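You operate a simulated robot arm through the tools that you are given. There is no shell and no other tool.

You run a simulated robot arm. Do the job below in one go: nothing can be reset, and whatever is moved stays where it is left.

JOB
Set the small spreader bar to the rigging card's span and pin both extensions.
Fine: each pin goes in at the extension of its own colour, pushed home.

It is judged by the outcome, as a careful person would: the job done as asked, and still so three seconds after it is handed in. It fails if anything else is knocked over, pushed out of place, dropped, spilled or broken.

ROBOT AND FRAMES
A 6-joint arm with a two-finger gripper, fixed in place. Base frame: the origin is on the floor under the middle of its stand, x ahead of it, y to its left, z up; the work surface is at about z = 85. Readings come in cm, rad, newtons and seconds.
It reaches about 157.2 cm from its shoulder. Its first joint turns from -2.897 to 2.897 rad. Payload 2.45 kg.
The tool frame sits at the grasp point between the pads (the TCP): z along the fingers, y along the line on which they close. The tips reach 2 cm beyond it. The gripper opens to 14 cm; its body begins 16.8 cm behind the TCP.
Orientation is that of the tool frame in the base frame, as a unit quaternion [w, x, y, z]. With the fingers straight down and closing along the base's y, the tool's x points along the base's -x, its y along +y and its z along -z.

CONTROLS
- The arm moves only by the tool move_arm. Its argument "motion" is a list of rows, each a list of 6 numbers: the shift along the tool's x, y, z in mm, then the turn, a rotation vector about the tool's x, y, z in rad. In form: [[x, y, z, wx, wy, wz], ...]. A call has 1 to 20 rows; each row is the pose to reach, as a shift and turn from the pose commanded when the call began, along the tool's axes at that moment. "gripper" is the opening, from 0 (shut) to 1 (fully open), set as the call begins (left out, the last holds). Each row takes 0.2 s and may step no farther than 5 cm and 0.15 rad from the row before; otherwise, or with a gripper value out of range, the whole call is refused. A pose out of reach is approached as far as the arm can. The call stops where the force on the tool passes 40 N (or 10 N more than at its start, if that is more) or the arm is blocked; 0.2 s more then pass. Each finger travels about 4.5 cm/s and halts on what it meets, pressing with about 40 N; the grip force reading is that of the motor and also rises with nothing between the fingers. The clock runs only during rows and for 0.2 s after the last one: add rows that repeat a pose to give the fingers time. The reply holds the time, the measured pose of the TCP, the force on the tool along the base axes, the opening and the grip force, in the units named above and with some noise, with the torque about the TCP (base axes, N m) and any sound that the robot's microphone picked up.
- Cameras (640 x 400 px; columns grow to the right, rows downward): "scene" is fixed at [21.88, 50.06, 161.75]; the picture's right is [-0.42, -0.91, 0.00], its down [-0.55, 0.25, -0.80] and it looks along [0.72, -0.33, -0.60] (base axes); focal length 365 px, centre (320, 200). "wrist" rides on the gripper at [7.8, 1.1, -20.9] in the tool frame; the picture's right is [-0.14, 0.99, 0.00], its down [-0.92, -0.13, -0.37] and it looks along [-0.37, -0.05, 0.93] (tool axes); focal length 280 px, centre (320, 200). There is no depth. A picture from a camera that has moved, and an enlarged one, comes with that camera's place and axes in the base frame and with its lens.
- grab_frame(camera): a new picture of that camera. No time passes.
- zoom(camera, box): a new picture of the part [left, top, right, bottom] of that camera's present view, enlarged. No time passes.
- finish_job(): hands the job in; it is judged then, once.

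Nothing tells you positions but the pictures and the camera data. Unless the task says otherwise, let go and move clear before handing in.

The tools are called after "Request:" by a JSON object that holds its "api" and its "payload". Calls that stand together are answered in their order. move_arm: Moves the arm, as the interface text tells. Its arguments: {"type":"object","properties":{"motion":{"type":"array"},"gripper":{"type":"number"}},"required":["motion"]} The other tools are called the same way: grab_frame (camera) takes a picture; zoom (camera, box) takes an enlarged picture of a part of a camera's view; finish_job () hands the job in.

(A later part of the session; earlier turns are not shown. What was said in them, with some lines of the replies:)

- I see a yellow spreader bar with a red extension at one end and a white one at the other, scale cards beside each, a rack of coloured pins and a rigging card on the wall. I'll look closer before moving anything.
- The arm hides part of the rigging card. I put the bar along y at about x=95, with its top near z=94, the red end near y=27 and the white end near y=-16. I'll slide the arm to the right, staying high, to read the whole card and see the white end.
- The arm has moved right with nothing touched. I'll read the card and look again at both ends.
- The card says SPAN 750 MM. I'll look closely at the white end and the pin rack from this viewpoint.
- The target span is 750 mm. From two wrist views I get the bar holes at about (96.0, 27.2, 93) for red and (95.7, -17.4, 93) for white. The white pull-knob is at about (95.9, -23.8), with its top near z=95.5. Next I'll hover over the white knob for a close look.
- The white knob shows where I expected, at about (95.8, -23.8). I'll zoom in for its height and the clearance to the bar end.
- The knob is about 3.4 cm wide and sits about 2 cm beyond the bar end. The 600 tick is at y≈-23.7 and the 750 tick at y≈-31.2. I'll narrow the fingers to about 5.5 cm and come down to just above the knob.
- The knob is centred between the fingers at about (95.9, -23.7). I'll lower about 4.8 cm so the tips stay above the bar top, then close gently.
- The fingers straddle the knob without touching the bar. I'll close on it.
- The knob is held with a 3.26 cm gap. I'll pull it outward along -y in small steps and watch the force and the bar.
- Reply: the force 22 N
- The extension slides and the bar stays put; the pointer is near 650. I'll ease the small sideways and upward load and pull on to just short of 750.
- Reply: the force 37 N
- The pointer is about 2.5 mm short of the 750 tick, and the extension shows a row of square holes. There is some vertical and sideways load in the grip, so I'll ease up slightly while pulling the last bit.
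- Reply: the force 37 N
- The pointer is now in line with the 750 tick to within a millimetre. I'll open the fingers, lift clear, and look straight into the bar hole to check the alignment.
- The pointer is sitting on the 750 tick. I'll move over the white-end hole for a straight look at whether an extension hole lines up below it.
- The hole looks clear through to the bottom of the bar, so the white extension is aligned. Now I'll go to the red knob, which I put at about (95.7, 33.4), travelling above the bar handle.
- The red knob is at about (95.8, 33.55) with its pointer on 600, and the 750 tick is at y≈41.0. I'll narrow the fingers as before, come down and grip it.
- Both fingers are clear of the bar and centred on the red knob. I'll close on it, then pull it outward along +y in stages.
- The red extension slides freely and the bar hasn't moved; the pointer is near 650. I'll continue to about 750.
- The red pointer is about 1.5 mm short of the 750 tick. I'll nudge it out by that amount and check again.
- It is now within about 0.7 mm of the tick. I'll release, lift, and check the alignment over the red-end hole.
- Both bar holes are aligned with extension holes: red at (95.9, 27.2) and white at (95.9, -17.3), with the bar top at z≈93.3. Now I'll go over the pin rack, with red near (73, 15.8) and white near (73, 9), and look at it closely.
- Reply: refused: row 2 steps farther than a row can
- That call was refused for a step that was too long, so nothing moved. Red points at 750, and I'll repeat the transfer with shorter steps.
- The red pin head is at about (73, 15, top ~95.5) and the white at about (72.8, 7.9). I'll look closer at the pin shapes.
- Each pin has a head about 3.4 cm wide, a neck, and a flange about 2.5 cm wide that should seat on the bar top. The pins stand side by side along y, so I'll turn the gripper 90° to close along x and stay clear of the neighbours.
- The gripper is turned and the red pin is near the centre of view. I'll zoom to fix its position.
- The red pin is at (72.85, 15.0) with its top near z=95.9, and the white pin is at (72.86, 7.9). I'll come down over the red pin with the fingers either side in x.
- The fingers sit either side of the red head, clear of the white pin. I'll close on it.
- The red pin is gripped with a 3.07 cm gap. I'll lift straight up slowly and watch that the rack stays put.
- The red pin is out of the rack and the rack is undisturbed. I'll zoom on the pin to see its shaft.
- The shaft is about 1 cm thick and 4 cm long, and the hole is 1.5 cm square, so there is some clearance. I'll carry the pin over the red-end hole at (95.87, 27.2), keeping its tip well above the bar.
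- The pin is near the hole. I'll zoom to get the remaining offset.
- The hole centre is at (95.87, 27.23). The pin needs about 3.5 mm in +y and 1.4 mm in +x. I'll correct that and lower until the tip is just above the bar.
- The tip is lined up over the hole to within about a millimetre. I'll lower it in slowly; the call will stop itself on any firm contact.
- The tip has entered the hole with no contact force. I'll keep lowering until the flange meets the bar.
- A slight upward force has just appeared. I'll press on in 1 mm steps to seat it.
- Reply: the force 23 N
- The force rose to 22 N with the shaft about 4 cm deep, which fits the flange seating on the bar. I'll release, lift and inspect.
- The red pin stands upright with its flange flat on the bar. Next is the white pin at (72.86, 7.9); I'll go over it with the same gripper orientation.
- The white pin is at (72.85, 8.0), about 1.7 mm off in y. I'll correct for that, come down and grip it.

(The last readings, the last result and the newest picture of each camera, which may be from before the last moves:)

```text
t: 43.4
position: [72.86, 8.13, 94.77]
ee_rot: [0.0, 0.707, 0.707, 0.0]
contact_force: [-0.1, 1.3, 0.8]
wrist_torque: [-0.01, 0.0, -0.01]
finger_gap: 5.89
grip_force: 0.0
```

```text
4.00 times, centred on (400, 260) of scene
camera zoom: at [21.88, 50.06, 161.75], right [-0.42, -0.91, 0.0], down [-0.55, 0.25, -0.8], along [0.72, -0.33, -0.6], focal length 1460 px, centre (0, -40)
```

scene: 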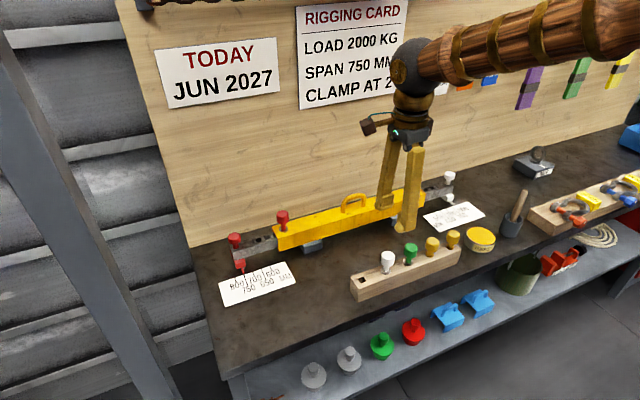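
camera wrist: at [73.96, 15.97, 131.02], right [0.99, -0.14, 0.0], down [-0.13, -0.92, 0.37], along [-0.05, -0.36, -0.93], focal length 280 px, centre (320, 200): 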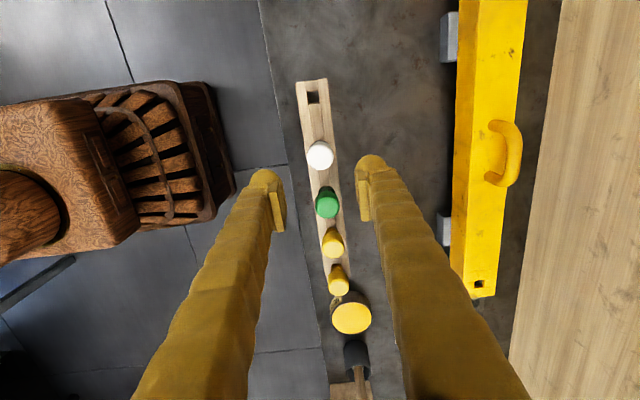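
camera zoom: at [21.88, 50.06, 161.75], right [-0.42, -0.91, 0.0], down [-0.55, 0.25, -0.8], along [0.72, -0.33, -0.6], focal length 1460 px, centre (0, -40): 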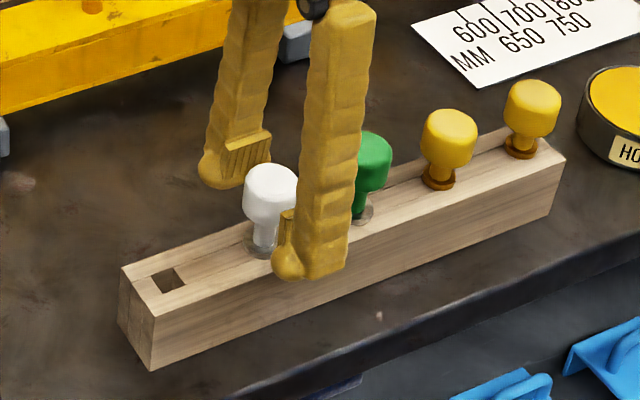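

The fingers straddle the white head and are clear of the green pin. I'll close, then lift straight up slowly.

Request:
{"api": "move_arm", "payload": {"motion": [[0, 0, 0, 0, 0, 0], [0, 0, 0, 0, 0, 0], [0, 0, 0, 0, 0, 0], [0, 0, 0, 0, 0, 0]], "gripper": 0.0}}

Request:
{"api": "move_arm", "payload": {"motion": [[0, 0, -8, 0, 0, 0], [0, 0, -20, 0, 0, 0], [0, 0, -35, 0, 0, 0], [0, 0, -50, 0, 0, 0], [0, 0, -70, 0, 0, 0], [0, 0, -90, 0, 0, 0], [0, 0, -110, 0, 0, 0], [0, 0, -125, 0, 0, 0]]}}

Request:
{"api": "grab_frame", "payload": {"camera": "scene"}}

Request:
{"api": "zoom", "payload": {"camera": "wrist", "box": [240, 100, 400, 240]}}

Request:
{"api": "zoom", "payload": {"camera": "scene", "box": [340, 190, 460, 310]}}

```text
t: 44.4
position: [72.78, 7.96, 94.77]
ee_rot: [0.001, 0.707, 0.707, 0.0]
contact_force: [-0.4, -0.1, 0.0]
wrist_torque: [0.01, 0.0, 0.0]
finger_gap: 3.06
grip_force: 40.0
```

```text
t: 46.2
position: [72.61, 7.68, 107.34]
ee_rot: [0.001, 0.707, 0.707, 0.001]
contact_force: [0.5, 0.4, -0.8]
wrist_torque: [0.0, 0.02, 0.0]
finger_gap: 3.06
grip_force: 39.7
```

```text
taken
```

scene: 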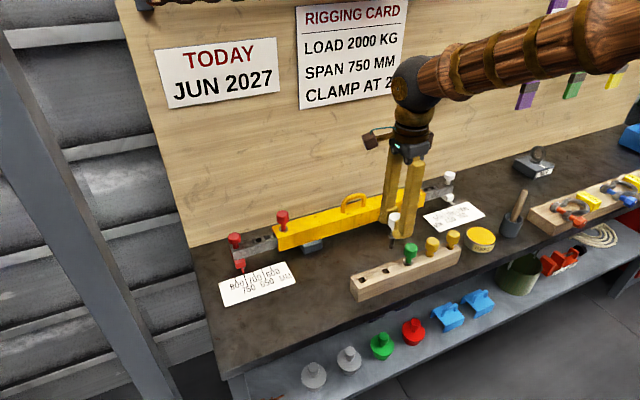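

```text
2.86 times, centred on (320, 170) of wrist
camera zoom: at [73.65, 15.48, 128.15], right [0.99, -0.14, 0.0], down [-0.13, -0.92, 0.37], along [-0.05, -0.36, -0.93], focal length 801 px, centre (320, 286)
```

zoom: 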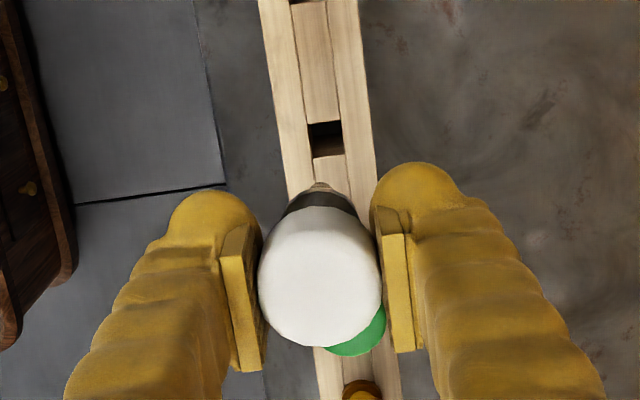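

```text
3.33 times, centred on (400, 250) of scene
camera zoom: at [21.88, 50.06, 161.75], right [-0.42, -0.91, 0.0], down [-0.55, 0.25, -0.8], along [0.72, -0.33, -0.6], focal length 1216 px, centre (53, 33)
```

zoom: 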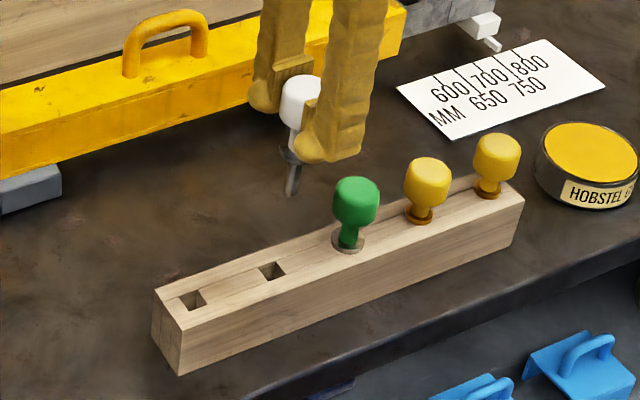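

The white pin is out cleanly. I'll carry it over to the white-end hole at about (95.9, -17.3).

Request:
{"api": "move_arm", "payload": {"motion": [[-30, 28, 0, 0, 0, 0], [-60, 56, 0, 0, 0, 0], [-90, 84, 0, 0, 0, 0], [-120, 112, 0, 0, 0, 0], [-150, 140, 0, 0, 0, 0], [-180, 168, 0, 0, 0, 0], [-210, 196, 0, 0, 0, 0], [-235, 218, 0, 0, 0, 0], [-250, 233, 0, 0, 0, 0], [-250, 233, 0, 0, 0, 0]]}}

Request:
{"api": "grab_frame", "payload": {"camera": "wrist"}}

Request:
{"api": "zoom", "payload": {"camera": "wrist", "box": [280, 130, 360, 230]}}

Request:
{"api": "zoom", "payload": {"camera": "scene", "box": [380, 140, 460, 220]}}

```text
t: 48.4
position: [96.14, -17.24, 107.32]
ee_rot: [0.0, 0.707, 0.707, 0.0]
contact_force: [-0.7, 0.1, -0.5]
wrist_torque: [-0.01, -0.02, -0.03]
finger_gap: 3.06
grip_force: 39.9
```

```text
taken
camera wrist: at [97.22, -9.39, 128.13], right [0.99, -0.14, 0.0], down [-0.13, -0.92, 0.37], along [-0.05, -0.36, -0.93], focal length 280 px, centre (320, 200)
```

wrist: 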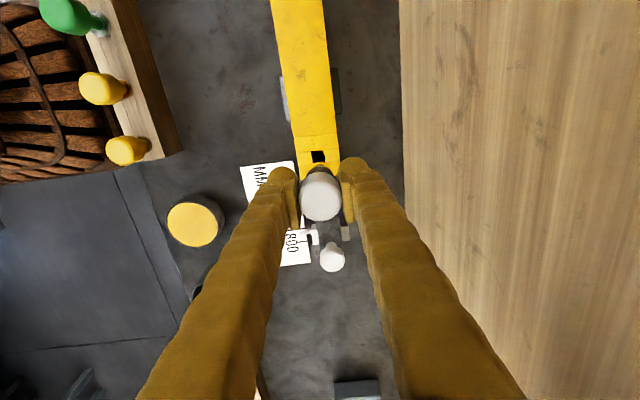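

```text
4.00 times, centred on (320, 180) of wrist
camera zoom: at [97.22, -9.39, 128.13], right [0.99, -0.14, 0.0], down [-0.13, -0.92, 0.37], along [-0.05, -0.36, -0.93], focal length 1122 px, centre (320, 280)
```

zoom: 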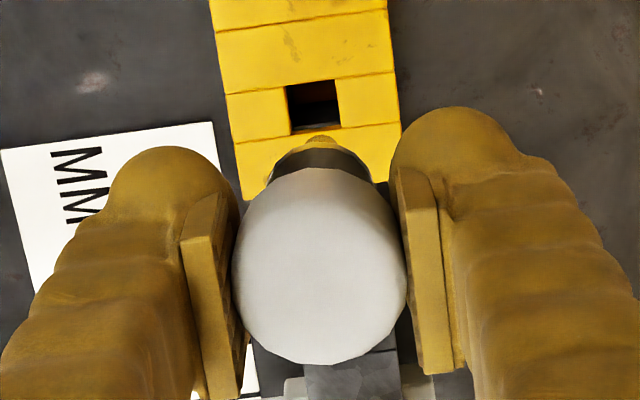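

```text
5.00 times, centred on (420, 180) of scene
camera zoom: at [21.88, 50.06, 161.75], right [-0.42, -0.91, 0.0], down [-0.55, 0.25, -0.8], along [0.72, -0.33, -0.6], focal length 1825 px, centre (-180, 300)
```

zoom: 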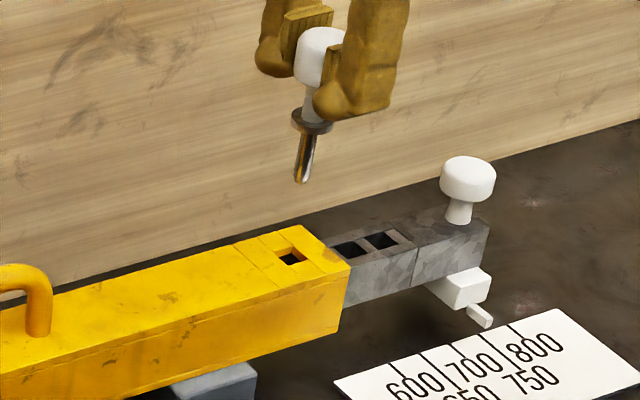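

The hole centre is at (95.88, -17.24), so the pin is about 2.4 mm too far in +x. I'll correct and lower to just above the bar.

Request:
{"api": "move_arm", "payload": {"motion": [[-0.5, -2.4, 0, 0, 0, 0], [-0.5, -2.4, 15, 0, 0, 0], [-0.5, -2.4, 30, 0, 0, 0], [-0.5, -2.4, 43, 0, 0, 0], [-0.5, -2.4, 43, 0, 0, 0]]}}

Request:
{"api": "zoom", "payload": {"camera": "wrist", "box": [280, 120, 360, 220]}}

Request:
{"api": "zoom", "payload": {"camera": "scene", "box": [390, 150, 450, 210]}}

```text
t: 49.6
position: [95.73, -17.31, 103.0]
ee_rot: [0.0, 0.707, 0.708, 0.0]
contact_force: [-0.4, -0.1, -0.6]
wrist_torque: [-0.01, 0.0, 0.0]
finger_gap: 3.09
grip_force: 39.8
```

```text
4.00 times, centred on (320, 170) of wrist
camera zoom: at [96.8, -9.49, 123.89], right [0.99, -0.14, 0.0], down [-0.13, -0.92, 0.37], along [-0.05, -0.36, -0.93], focal length 1122 px, centre (320, 320)
```

zoom: 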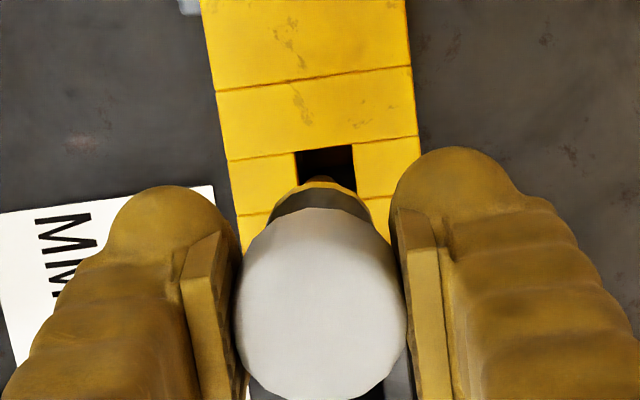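

```text
6.67 times, centred on (420, 180) of scene
camera zoom: at [21.88, 50.06, 161.75], right [-0.42, -0.91, 0.0], down [-0.55, 0.25, -0.8], along [0.72, -0.33, -0.6], focal length 2433 px, centre (-347, 333)
```

zoom: 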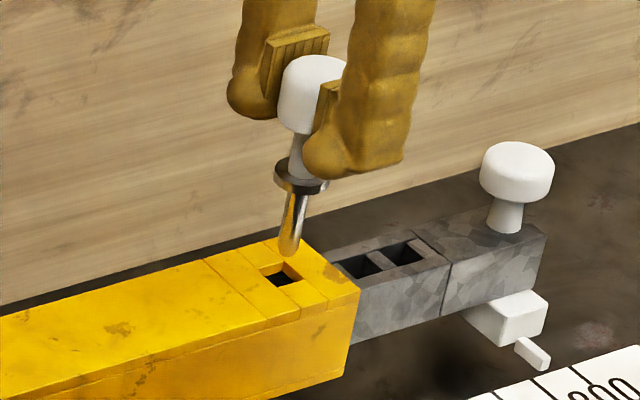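

The tip is about 2 mm short in x. I'll shift it and lower into the hole.

Request:
{"api": "move_arm", "payload": {"motion": [[0.3, 2, 0, 0, 0, 0], [0.3, 2, 6, 0, 0, 0], [0.3, 2, 12, 0, 0, 0], [0.3, 2, 18, 0, 0, 0], [0.3, 2, 25, 0, 0, 0], [0.3, 2, 32, 0, 0, 0]]}}

Request:
{"api": "zoom", "payload": {"camera": "wrist", "box": [280, 120, 360, 220]}}

Request:
{"api": "zoom", "payload": {"camera": "scene", "box": [390, 150, 450, 210]}}

```text
t: 51.0
position: [96.07, -17.23, 99.72]
ee_rot: [-0.001, 0.707, 0.707, 0.0]
contact_force: [-0.9, 0.0, -0.3]
wrist_torque: [-0.02, 0.01, -0.02]
finger_gap: 3.12
grip_force: 39.3
```

```text
4.00 times, centred on (320, 170) of wrist
camera zoom: at [97.11, -9.45, 120.56], right [0.99, -0.14, 0.0], down [-0.13, -0.92, 0.37], along [-0.05, -0.36, -0.93], focal length 1122 px, centre (320, 320)
```

zoom: 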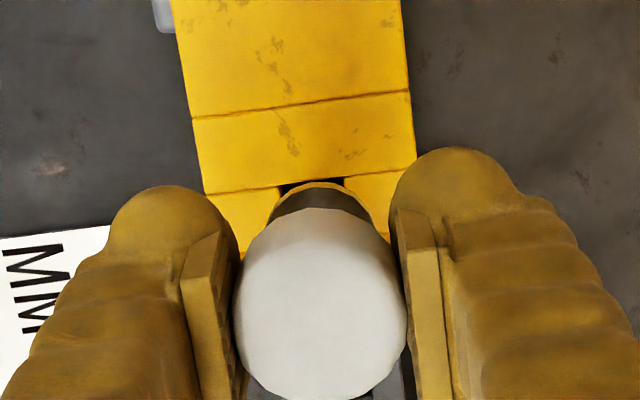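

```text
6.67 times, centred on (420, 180) of scene
camera zoom: at [21.88, 50.06, 161.75], right [-0.42, -0.91, 0.0], down [-0.55, 0.25, -0.8], along [0.72, -0.33, -0.6], focal length 2433 px, centre (-347, 333)
```

zoom: 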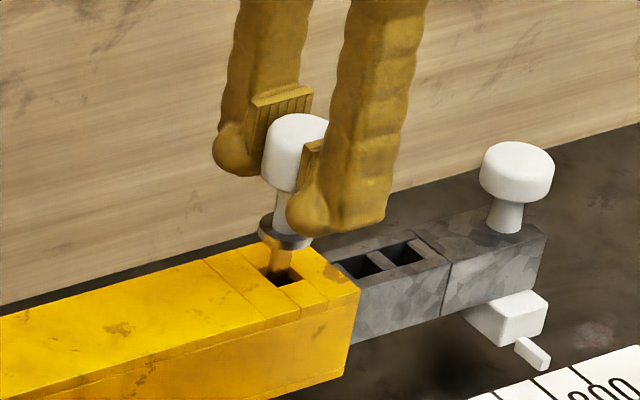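

The tip is in the hole with no contact force. I'll continue down to seat the flange.

Request:
{"api": "move_arm", "payload": {"motion": [[0, 0, 5, 0, 0, 0], [0, 0, 10, 0, 0, 0], [0, 0, 15, 0, 0, 0], [0, 0, 20, 0, 0, 0], [0, 0, 23, 0, 0, 0], [0, 0, 25, 0, 0, 0], [0, 0, 27, 0, 0, 0]]}}

Request:
{"api": "zoom", "payload": {"camera": "scene", "box": [390, 150, 450, 210]}}

```text
t: 52.6
position: [96.12, -17.18, 97.09]
ee_rot: [0.001, 0.707, 0.707, 0.001]
contact_force: [-7.6, -2.2, 20.9]
wrist_torque: [-0.02, 0.1, 0.02]
finger_gap: 2.95
grip_force: 40.2
```

```text
6.67 times, centred on (420, 180) of scene
camera zoom: at [21.88, 50.06, 161.75], right [-0.42, -0.91, 0.0], down [-0.55, 0.25, -0.8], along [0.72, -0.33, -0.6], focal length 2433 px, centre (-347, 333)
```

zoom: 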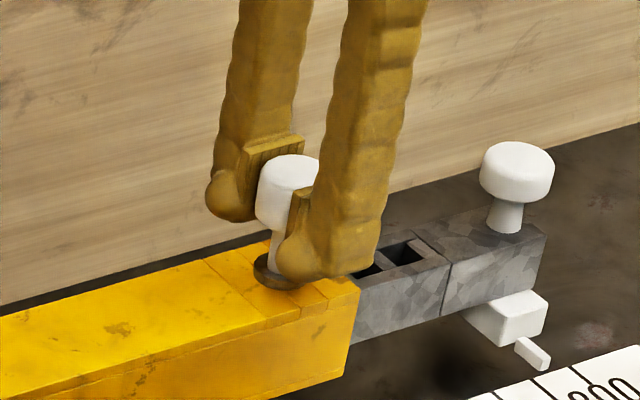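

It seated at the same height as the red pin, with about 21 N. I'll release, lift and inspect both ends.

Request:
{"api": "move_arm", "payload": {"motion": [[0, 0, 0, 0, 0, 0], [0, 0, 0, 0, 0, 0], [0, 0, 0, 0, 0, 0], [0, 0, -20, 0, 0, 0], [0, 0, -50, 0, 0, 0], [0, 0, -90, 0, 0, 0], [0, 0, -130, 0, 0, 0]], "gripper": 0.42}}

Request:
{"api": "grab_frame", "payload": {"camera": "wrist"}}

Request:
{"api": "zoom", "payload": {"camera": "wrist", "box": [250, 100, 370, 240]}}

Request:
{"api": "zoom", "payload": {"camera": "scene", "box": [390, 160, 490, 230]}}

Request:
{"api": "zoom", "payload": {"camera": "scene", "box": [210, 200, 330, 300]}}

Request:
{"api": "grab_frame", "payload": {"camera": "scene"}}

```text
t: 54.2
position: [95.9, -17.12, 110.15]
ee_rot: [0.0, 0.707, 0.707, 0.001]
contact_force: [0.0, 0.2, -0.5]
wrist_torque: [0.05, 0.05, 0.01]
finger_gap: 5.87
grip_force: 0.1
```

```text
taken
camera wrist: at [96.95, -9.3, 130.89], right [0.99, -0.14, 0.0], down [-0.13, -0.92, 0.37], along [-0.05, -0.36, -0.93], focal length 280 px, centre (320, 200)
```

wrist: 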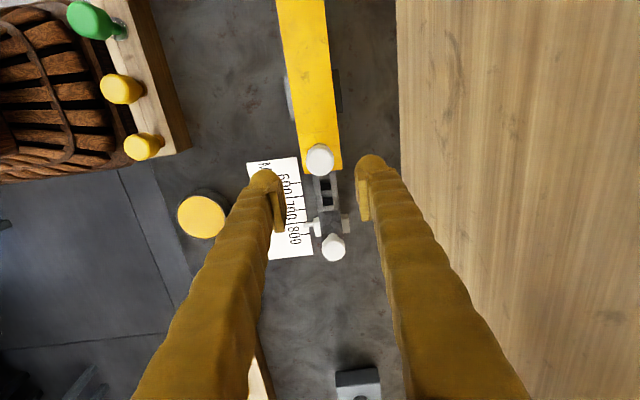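

```text
2.86 times, centred on (310, 170) of wrist
camera zoom: at [96.95, -9.3, 130.89], right [0.99, -0.14, 0.0], down [-0.13, -0.92, 0.37], along [-0.05, -0.36, -0.93], focal length 801 px, centre (349, 286)
```

zoom: 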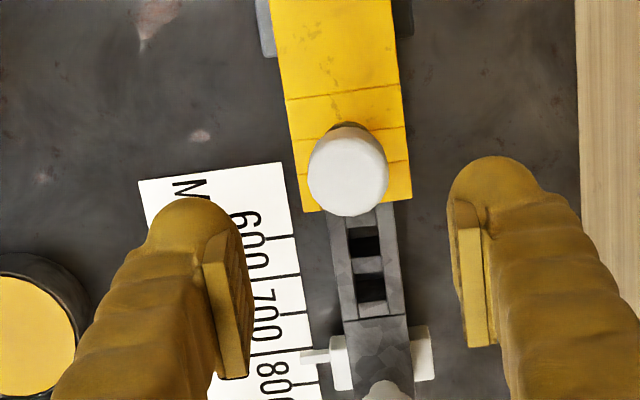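

```text
5.71 times, centred on (440, 195) of scene
camera zoom: at [21.88, 50.06, 161.75], right [-0.42, -0.91, 0.0], down [-0.55, 0.25, -0.8], along [0.72, -0.33, -0.6], focal length 2085 px, centre (-366, 229)
```

zoom: 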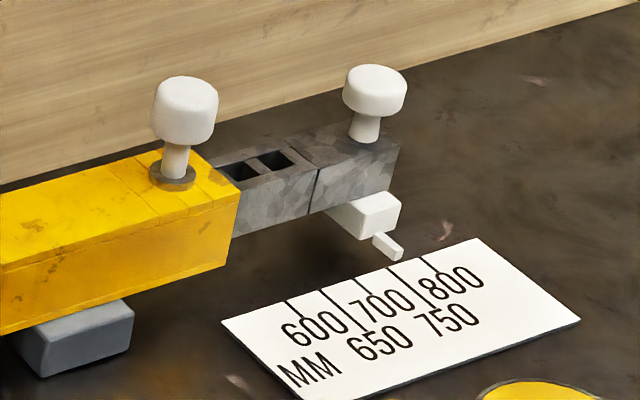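

```text
4.00 times, centred on (270, 250) of scene
camera zoom: at [21.88, 50.06, 161.75], right [-0.42, -0.91, 0.0], down [-0.55, 0.25, -0.8], along [0.72, -0.33, -0.6], focal length 1460 px, centre (520, 0)
```

zoom: 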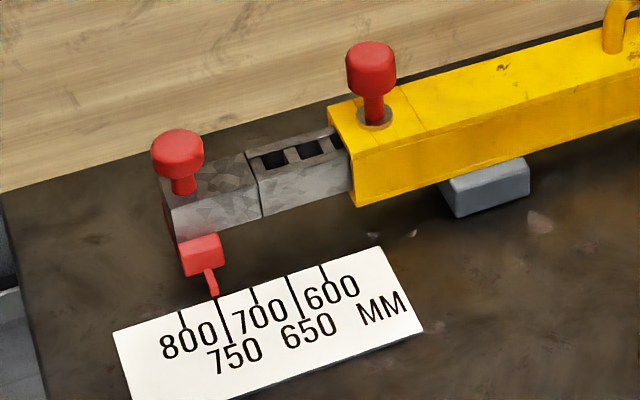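

```text
taken
```

scene: 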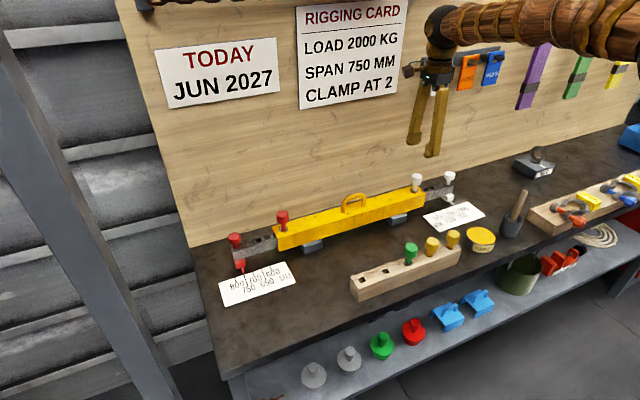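

Both pins are in. I'll zoom further to check that each flange is flush and that each pointer is still at 750.

Request:
{"api": "zoom", "payload": {"camera": "scene", "box": [400, 165, 440, 205]}}

Request:
{"api": "zoom", "payload": {"camera": "scene", "box": [265, 200, 305, 240]}}

Request:
{"api": "zoom", "payload": {"camera": "scene", "box": [435, 185, 485, 225]}}

Request:
{"api": "zoom", "payload": {"camera": "wrist", "box": [265, 160, 355, 270]}}

```text
10.00 times, centred on (420, 185) of scene
camera zoom: at [21.88, 50.06, 161.75], right [-0.42, -0.91, 0.0], down [-0.55, 0.25, -0.8], along [0.72, -0.33, -0.6], focal length 3649 px, centre (-680, 350)
```

zoom: 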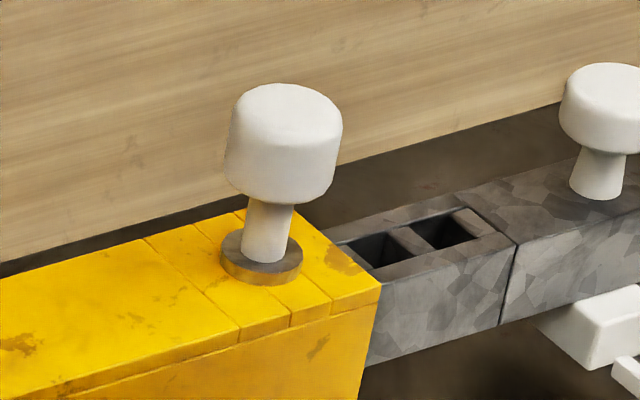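

```text
10.00 times, centred on (285, 220) of scene
camera zoom: at [21.88, 50.06, 161.75], right [-0.42, -0.91, 0.0], down [-0.55, 0.25, -0.8], along [0.72, -0.33, -0.6], focal length 3649 px, centre (670, 0)
```

zoom: 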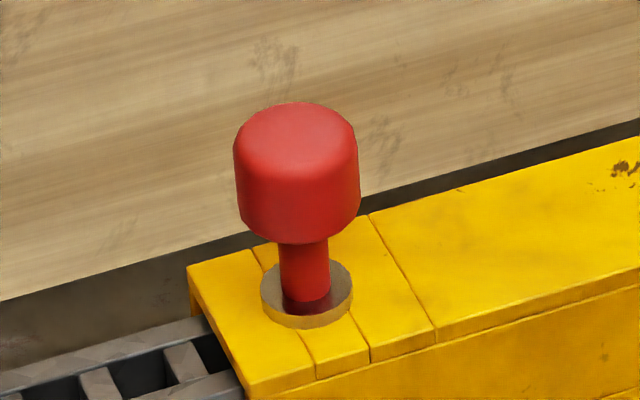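

```text
10.00 times, centred on (460, 205) of scene
camera zoom: at [21.88, 50.06, 161.75], right [-0.42, -0.91, 0.0], down [-0.55, 0.25, -0.8], along [0.72, -0.33, -0.6], focal length 3649 px, centre (-1080, 150)
```

zoom: 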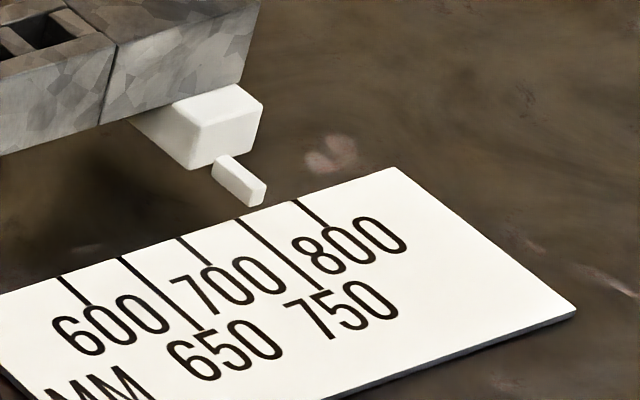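

```text
3.64 times, centred on (310, 215) of wrist
camera zoom: at [96.95, -9.3, 130.89], right [0.99, -0.14, 0.0], down [-0.13, -0.92, 0.37], along [-0.05, -0.36, -0.93], focal length 1020 px, centre (356, 146)
```

zoom: 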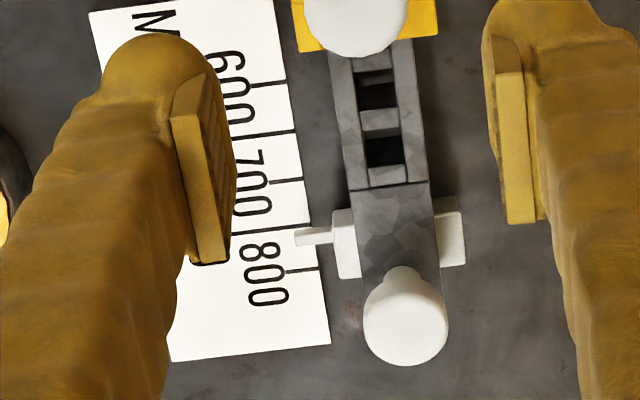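

Both flanges look flush and both pointers line up with 750. To be sure the pins are home, I'll close the fingers and press lightly on top of the white pin head.

Request:
{"api": "move_arm", "payload": {"motion": [[0, 0, 0, 0, 0, 0], [0, 0, 0, 0, 0, 0], [0, 0, 0, 0, 0, 0], [0, 0, 0, 0, 0, 0], [0, 0, 30, 0, 0, 0], [0, 0, 60, 0, 0, 0], [0, 0, 80, 0, 0, 0]], "gripper": 0.0}}

Request:
{"api": "zoom", "payload": {"camera": "scene", "box": [390, 140, 450, 210]}}

```text
t: 55.8
position: [96.01, -17.36, 102.19]
ee_rot: [0.001, 0.707, 0.707, 0.001]
contact_force: [0.2, 0.5, 0.3]
wrist_torque: [0.0, 0.02, -0.03]
finger_gap: 0.0
grip_force: 29.6
```

```text
5.71 times, centred on (420, 175) of scene
camera zoom: at [21.88, 50.06, 161.75], right [-0.42, -0.91, 0.0], down [-0.55, 0.25, -0.8], along [0.72, -0.33, -0.6], focal length 2085 px, centre (-251, 343)
```

zoom: 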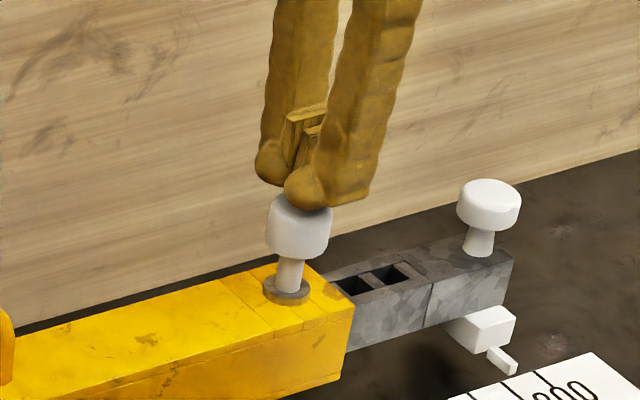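

The closed tips are about 2 cm above the white head. I'll come down slowly and press until the force rises.

Request:
{"api": "move_arm", "payload": {"motion": [[0, 0, 6, 0, 0, 0], [0, 0, 11, 0, 0, 0], [0, 0, 14, 0, 0, 0], [0, 0, 16, 0, 0, 0], [0, 0, 18, 0, 0, 0]]}}

```text
t: 56.6
position: [96.07, -17.42, 101.21]
ee_rot: [0.003, 0.707, 0.707, 0.001]
contact_force: [-1.2, -0.6, 7.9]
wrist_torque: [-0.02, 0.09, 0.0]
finger_gap: 0.57
grip_force: 29.6
stopped in row 4: the force on the tool passed its limit at 45 N (the readings are from after the stop); the commanded pose is now the measured one
```

It pushed back at 45 N without moving, so the white pin is firmly home. I'll lift off and check it, then do the same for the red pin.

Request:
{"api": "move_arm", "payload": {"motion": [[0, 0, -10, 0, 0, 0], [0, 0, -40, 0, 0, 0], [0, 0, -80, 0, 0, 0], [0, 0, -100, 0, 0, 0]]}}

Request:
{"api": "zoom", "payload": {"camera": "scene", "box": [390, 160, 490, 230]}}

Request:
{"api": "zoom", "payload": {"camera": "scene", "box": [400, 165, 440, 205]}}

Request:
{"api": "grab_frame", "payload": {"camera": "wrist"}}

```text
t: 57.6
position: [96.11, -17.28, 110.97]
ee_rot: [0.002, 0.707, 0.707, 0.001]
contact_force: [-0.5, 0.3, -0.4]
wrist_torque: [-0.02, -0.02, 0.01]
finger_gap: 0.0
grip_force: 29.5
```

```text
5.71 times, centred on (440, 195) of scene
camera zoom: at [21.88, 50.06, 161.75], right [-0.42, -0.91, 0.0], down [-0.55, 0.25, -0.8], along [0.72, -0.33, -0.6], focal length 2085 px, centre (-366, 229)
```

zoom: 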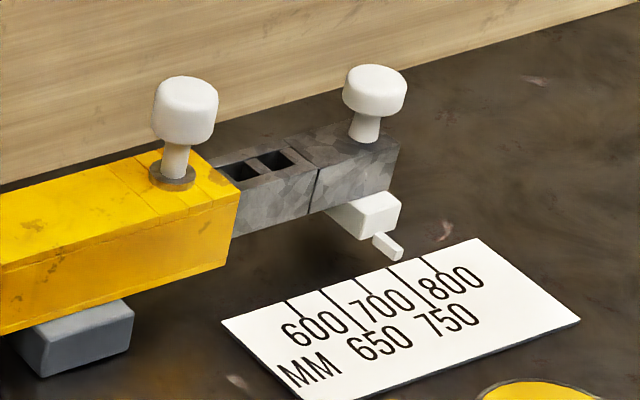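

```text
10.00 times, centred on (420, 185) of scene
camera zoom: at [21.88, 50.06, 161.75], right [-0.42, -0.91, 0.0], down [-0.55, 0.25, -0.8], along [0.72, -0.33, -0.6], focal length 3649 px, centre (-680, 350)
```

zoom: 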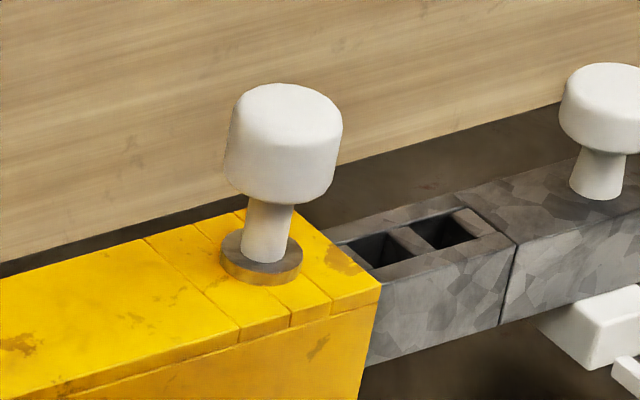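

```text
taken
camera wrist: at [97.04, -9.51, 131.74], right [0.99, -0.14, 0.0], down [-0.13, -0.92, 0.37], along [-0.05, -0.37, -0.93], focal length 280 px, centre (320, 200)
```

wrist: 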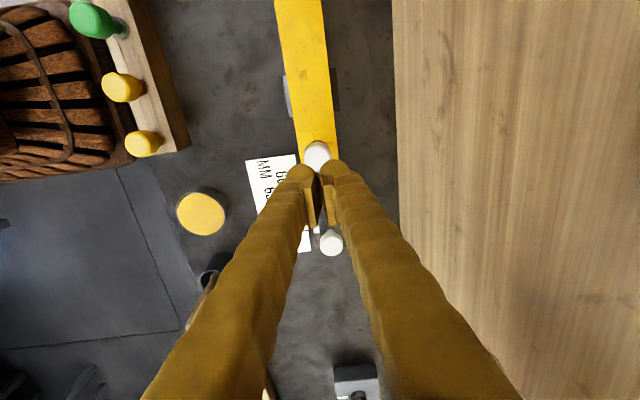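

The white pin is unchanged and flush. I'll move over the bar, staying high, to the red pin for the same light press.

Request:
{"api": "move_arm", "payload": {"motion": [[20, 0, -40, 0, 0, 0], [65, 0, -50, 0, 0, 0], [110, 0, -50, 0, 0, 0], [155, 0, -50, 0, 0, 0], [200, 0, -50, 0, 0, 0], [245, 0, -50, 0, 0, 0], [290, 0, -50, 0, 0, 0], [335, 0, -50, 0, 0, 0], [380, 0, -50, 0, 0, 0], [420, 0, -50, 0, 0, 0], [446, 0, -50, 0, 0, 0], [446, 0, -20, 0, 0, 0]]}}

Request:
{"api": "zoom", "payload": {"camera": "scene", "box": [230, 130, 350, 250]}}

Request:
{"api": "grab_frame", "payload": {"camera": "wrist"}}

```text
t: 60.2
position: [95.96, 27.55, 113.33]
ee_rot: [0.002, 0.707, 0.708, 0.003]
contact_force: [-0.2, -0.9, 0.6]
wrist_torque: [0.02, 0.01, 0.02]
finger_gap: 0.01
grip_force: 29.5
```

```text
3.33 times, centred on (290, 190) of scene
camera zoom: at [21.88, 50.06, 161.75], right [-0.42, -0.91, 0.0], down [-0.55, 0.25, -0.8], along [0.72, -0.33, -0.6], focal length 1216 px, centre (420, 233)
```

zoom: 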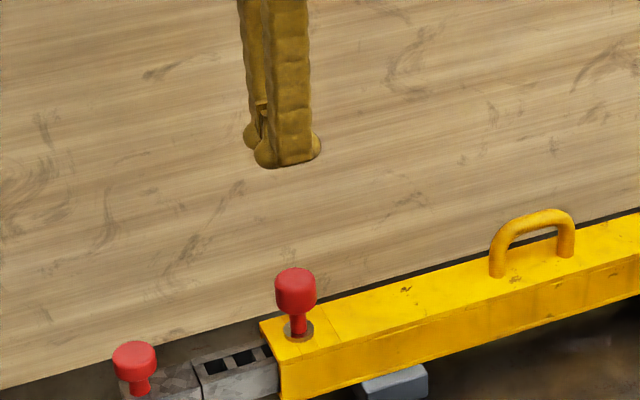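

```text
taken
camera wrist: at [96.78, 35.3, 134.18], right [0.99, -0.14, 0.01], down [-0.13, -0.92, 0.37], along [-0.05, -0.37, -0.93], focal length 280 px, centre (320, 200)
```

wrist: 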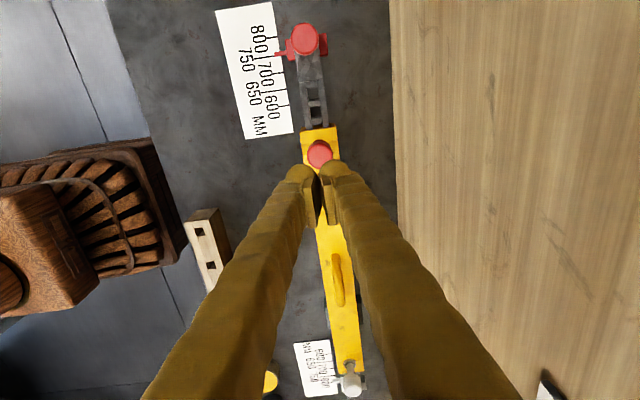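

I'm over the red pin. I'll lower to about 2 cm above contact, then press in small steps.

Request:
{"api": "move_arm", "payload": {"motion": [[-2, 0, 30, 0, 0, 0], [-2, 0, 60, 0, 0, 0], [-2, 0, 85, 0, 0, 0], [-2, 0, 102, 0, 0, 0], [-2, 0, 110, 0, 0, 0], [-2, 0, 115, 0, 0, 0], [-2, 0, 118, 0, 0, 0], [-2, 0, 120, 0, 0, 0], [-2, 0, 121, 0, 0, 0], [-2, 0, 122, 0, 0, 0], [-2, 0, 123, 0, 0, 0], [-2, 0, 124, 0, 0, 0]]}}

Request:
{"api": "zoom", "payload": {"camera": "scene", "box": [240, 180, 320, 260]}}

```text
t: 62.8
position: [96.02, 27.1, 101.25]
ee_rot: [0.003, 0.707, 0.707, 0.003]
contact_force: [-1.6, 1.2, 7.5]
wrist_torque: [0.02, 0.1, 0.01]
finger_gap: 0.6
grip_force: 29.3
stopped in row 12: the force on the tool passed its limit at 42 N (the readings are from after the stop); the commanded pose is now the measured one
```

```text
5.00 times, centred on (280, 220) of scene
camera zoom: at [21.88, 50.06, 161.75], right [-0.42, -0.91, 0.0], down [-0.55, 0.25, -0.8], along [0.72, -0.33, -0.6], focal length 1825 px, centre (520, 100)
```

zoom: 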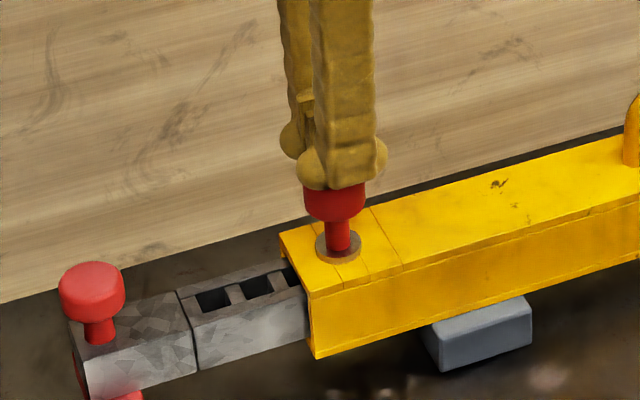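

The red pin stopped the tool at the same height as the white one, 101.25 against 101.21, so both are home. I'll lift off and move well clear.

Request:
{"api": "move_arm", "payload": {"motion": [[0, 0, -10, 0, 0, 0], [0, 0, -40, 0, 0, 0], [0, 0, -80, 0, 0, 0], [0, 0, -120, 0, 0, 0], [0, 0, -160, 0, 0, 0], [-20, -40, -180, 0, 0, 0], [-40, -80, -180, 0, 0, 0], [-60, -120, -180, 0, 0, 0], [-80, -160, -180, 0, 0, 0], [-100, -200, -180, 0, 0, 0]]}}

Request:
{"api": "grab_frame", "payload": {"camera": "scene"}}

Request:
{"api": "zoom", "payload": {"camera": "scene", "box": [210, 200, 330, 310]}}

Request:
{"api": "zoom", "payload": {"camera": "scene", "box": [380, 160, 500, 240]}}

Request:
{"api": "grab_frame", "payload": {"camera": "wrist"}}

```text
t: 65.0
position: [75.66, 16.94, 118.74]
ee_rot: [0.004, 0.707, 0.707, 0.004]
contact_force: [0.3, 1.0, -0.5]
wrist_torque: [-0.01, 0.03, -0.04]
finger_gap: 0.0
grip_force: 30.0
```

```text
taken
```

scene: 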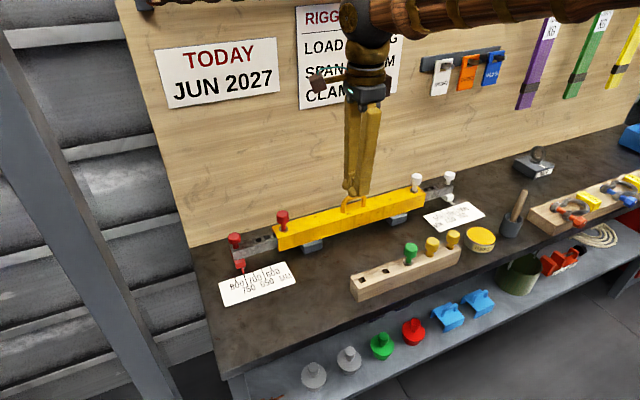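

```text
3.64 times, centred on (270, 255) of scene
camera zoom: at [21.88, 50.06, 161.75], right [-0.42, -0.91, 0.0], down [-0.55, 0.25, -0.8], along [0.72, -0.33, -0.6], focal length 1327 px, centre (502, 0)
```

zoom: 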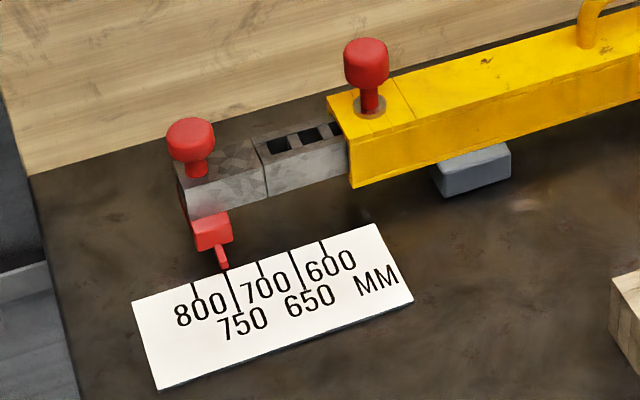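

```text
5.00 times, centred on (440, 200) of scene
camera zoom: at [21.88, 50.06, 161.75], right [-0.42, -0.91, 0.0], down [-0.55, 0.25, -0.8], along [0.72, -0.33, -0.6], focal length 1825 px, centre (-280, 200)
```

zoom: 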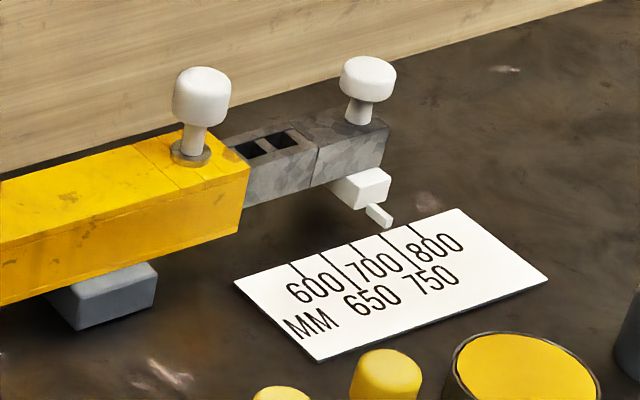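

```text
taken
camera wrist: at [76.52, 24.88, 139.57], right [0.99, -0.14, 0.01], down [-0.13, -0.92, 0.37], along [-0.04, -0.36, -0.93], focal length 280 px, centre (320, 200)
```

wrist: 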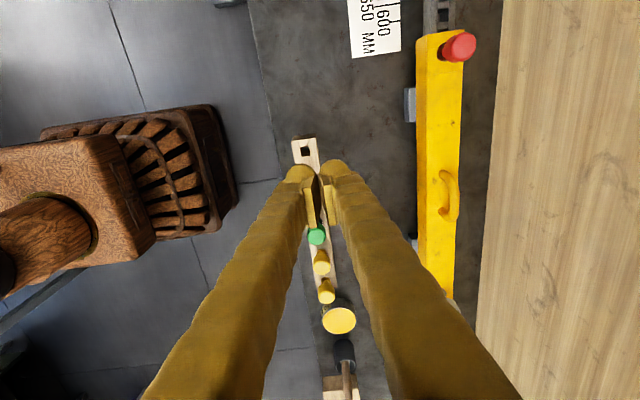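

Both extensions read 750. The red pin is in the red end and the white pin in the white end, both fully seated. Nothing else has been disturbed, the gripper is empty and the arm is clear, so I'm handing in.

Request:
{"api": "finish_job", "payload": {}}

```text
The job is handed in.
```

The spreader bar is set to the rigging card's span of 750 mm, and both extensions are pinned. I've handed the job in, but the judgement hasn't come back.

- **Span:** both pointers line up with the 750 tick on their scale cards, to within about a millimetre.
- **Pins:** the red pin is in the red end and the white pin in the white end. Each flange sits flat on the bar. Pressing each head with about 40 N didn't move it, and both stopped the tool at the same height.
- **Everything else:** the bar, the pin rack and its other three pins look undisturbed in the final pictures. The gripper is empty and the arm is clear of the work.
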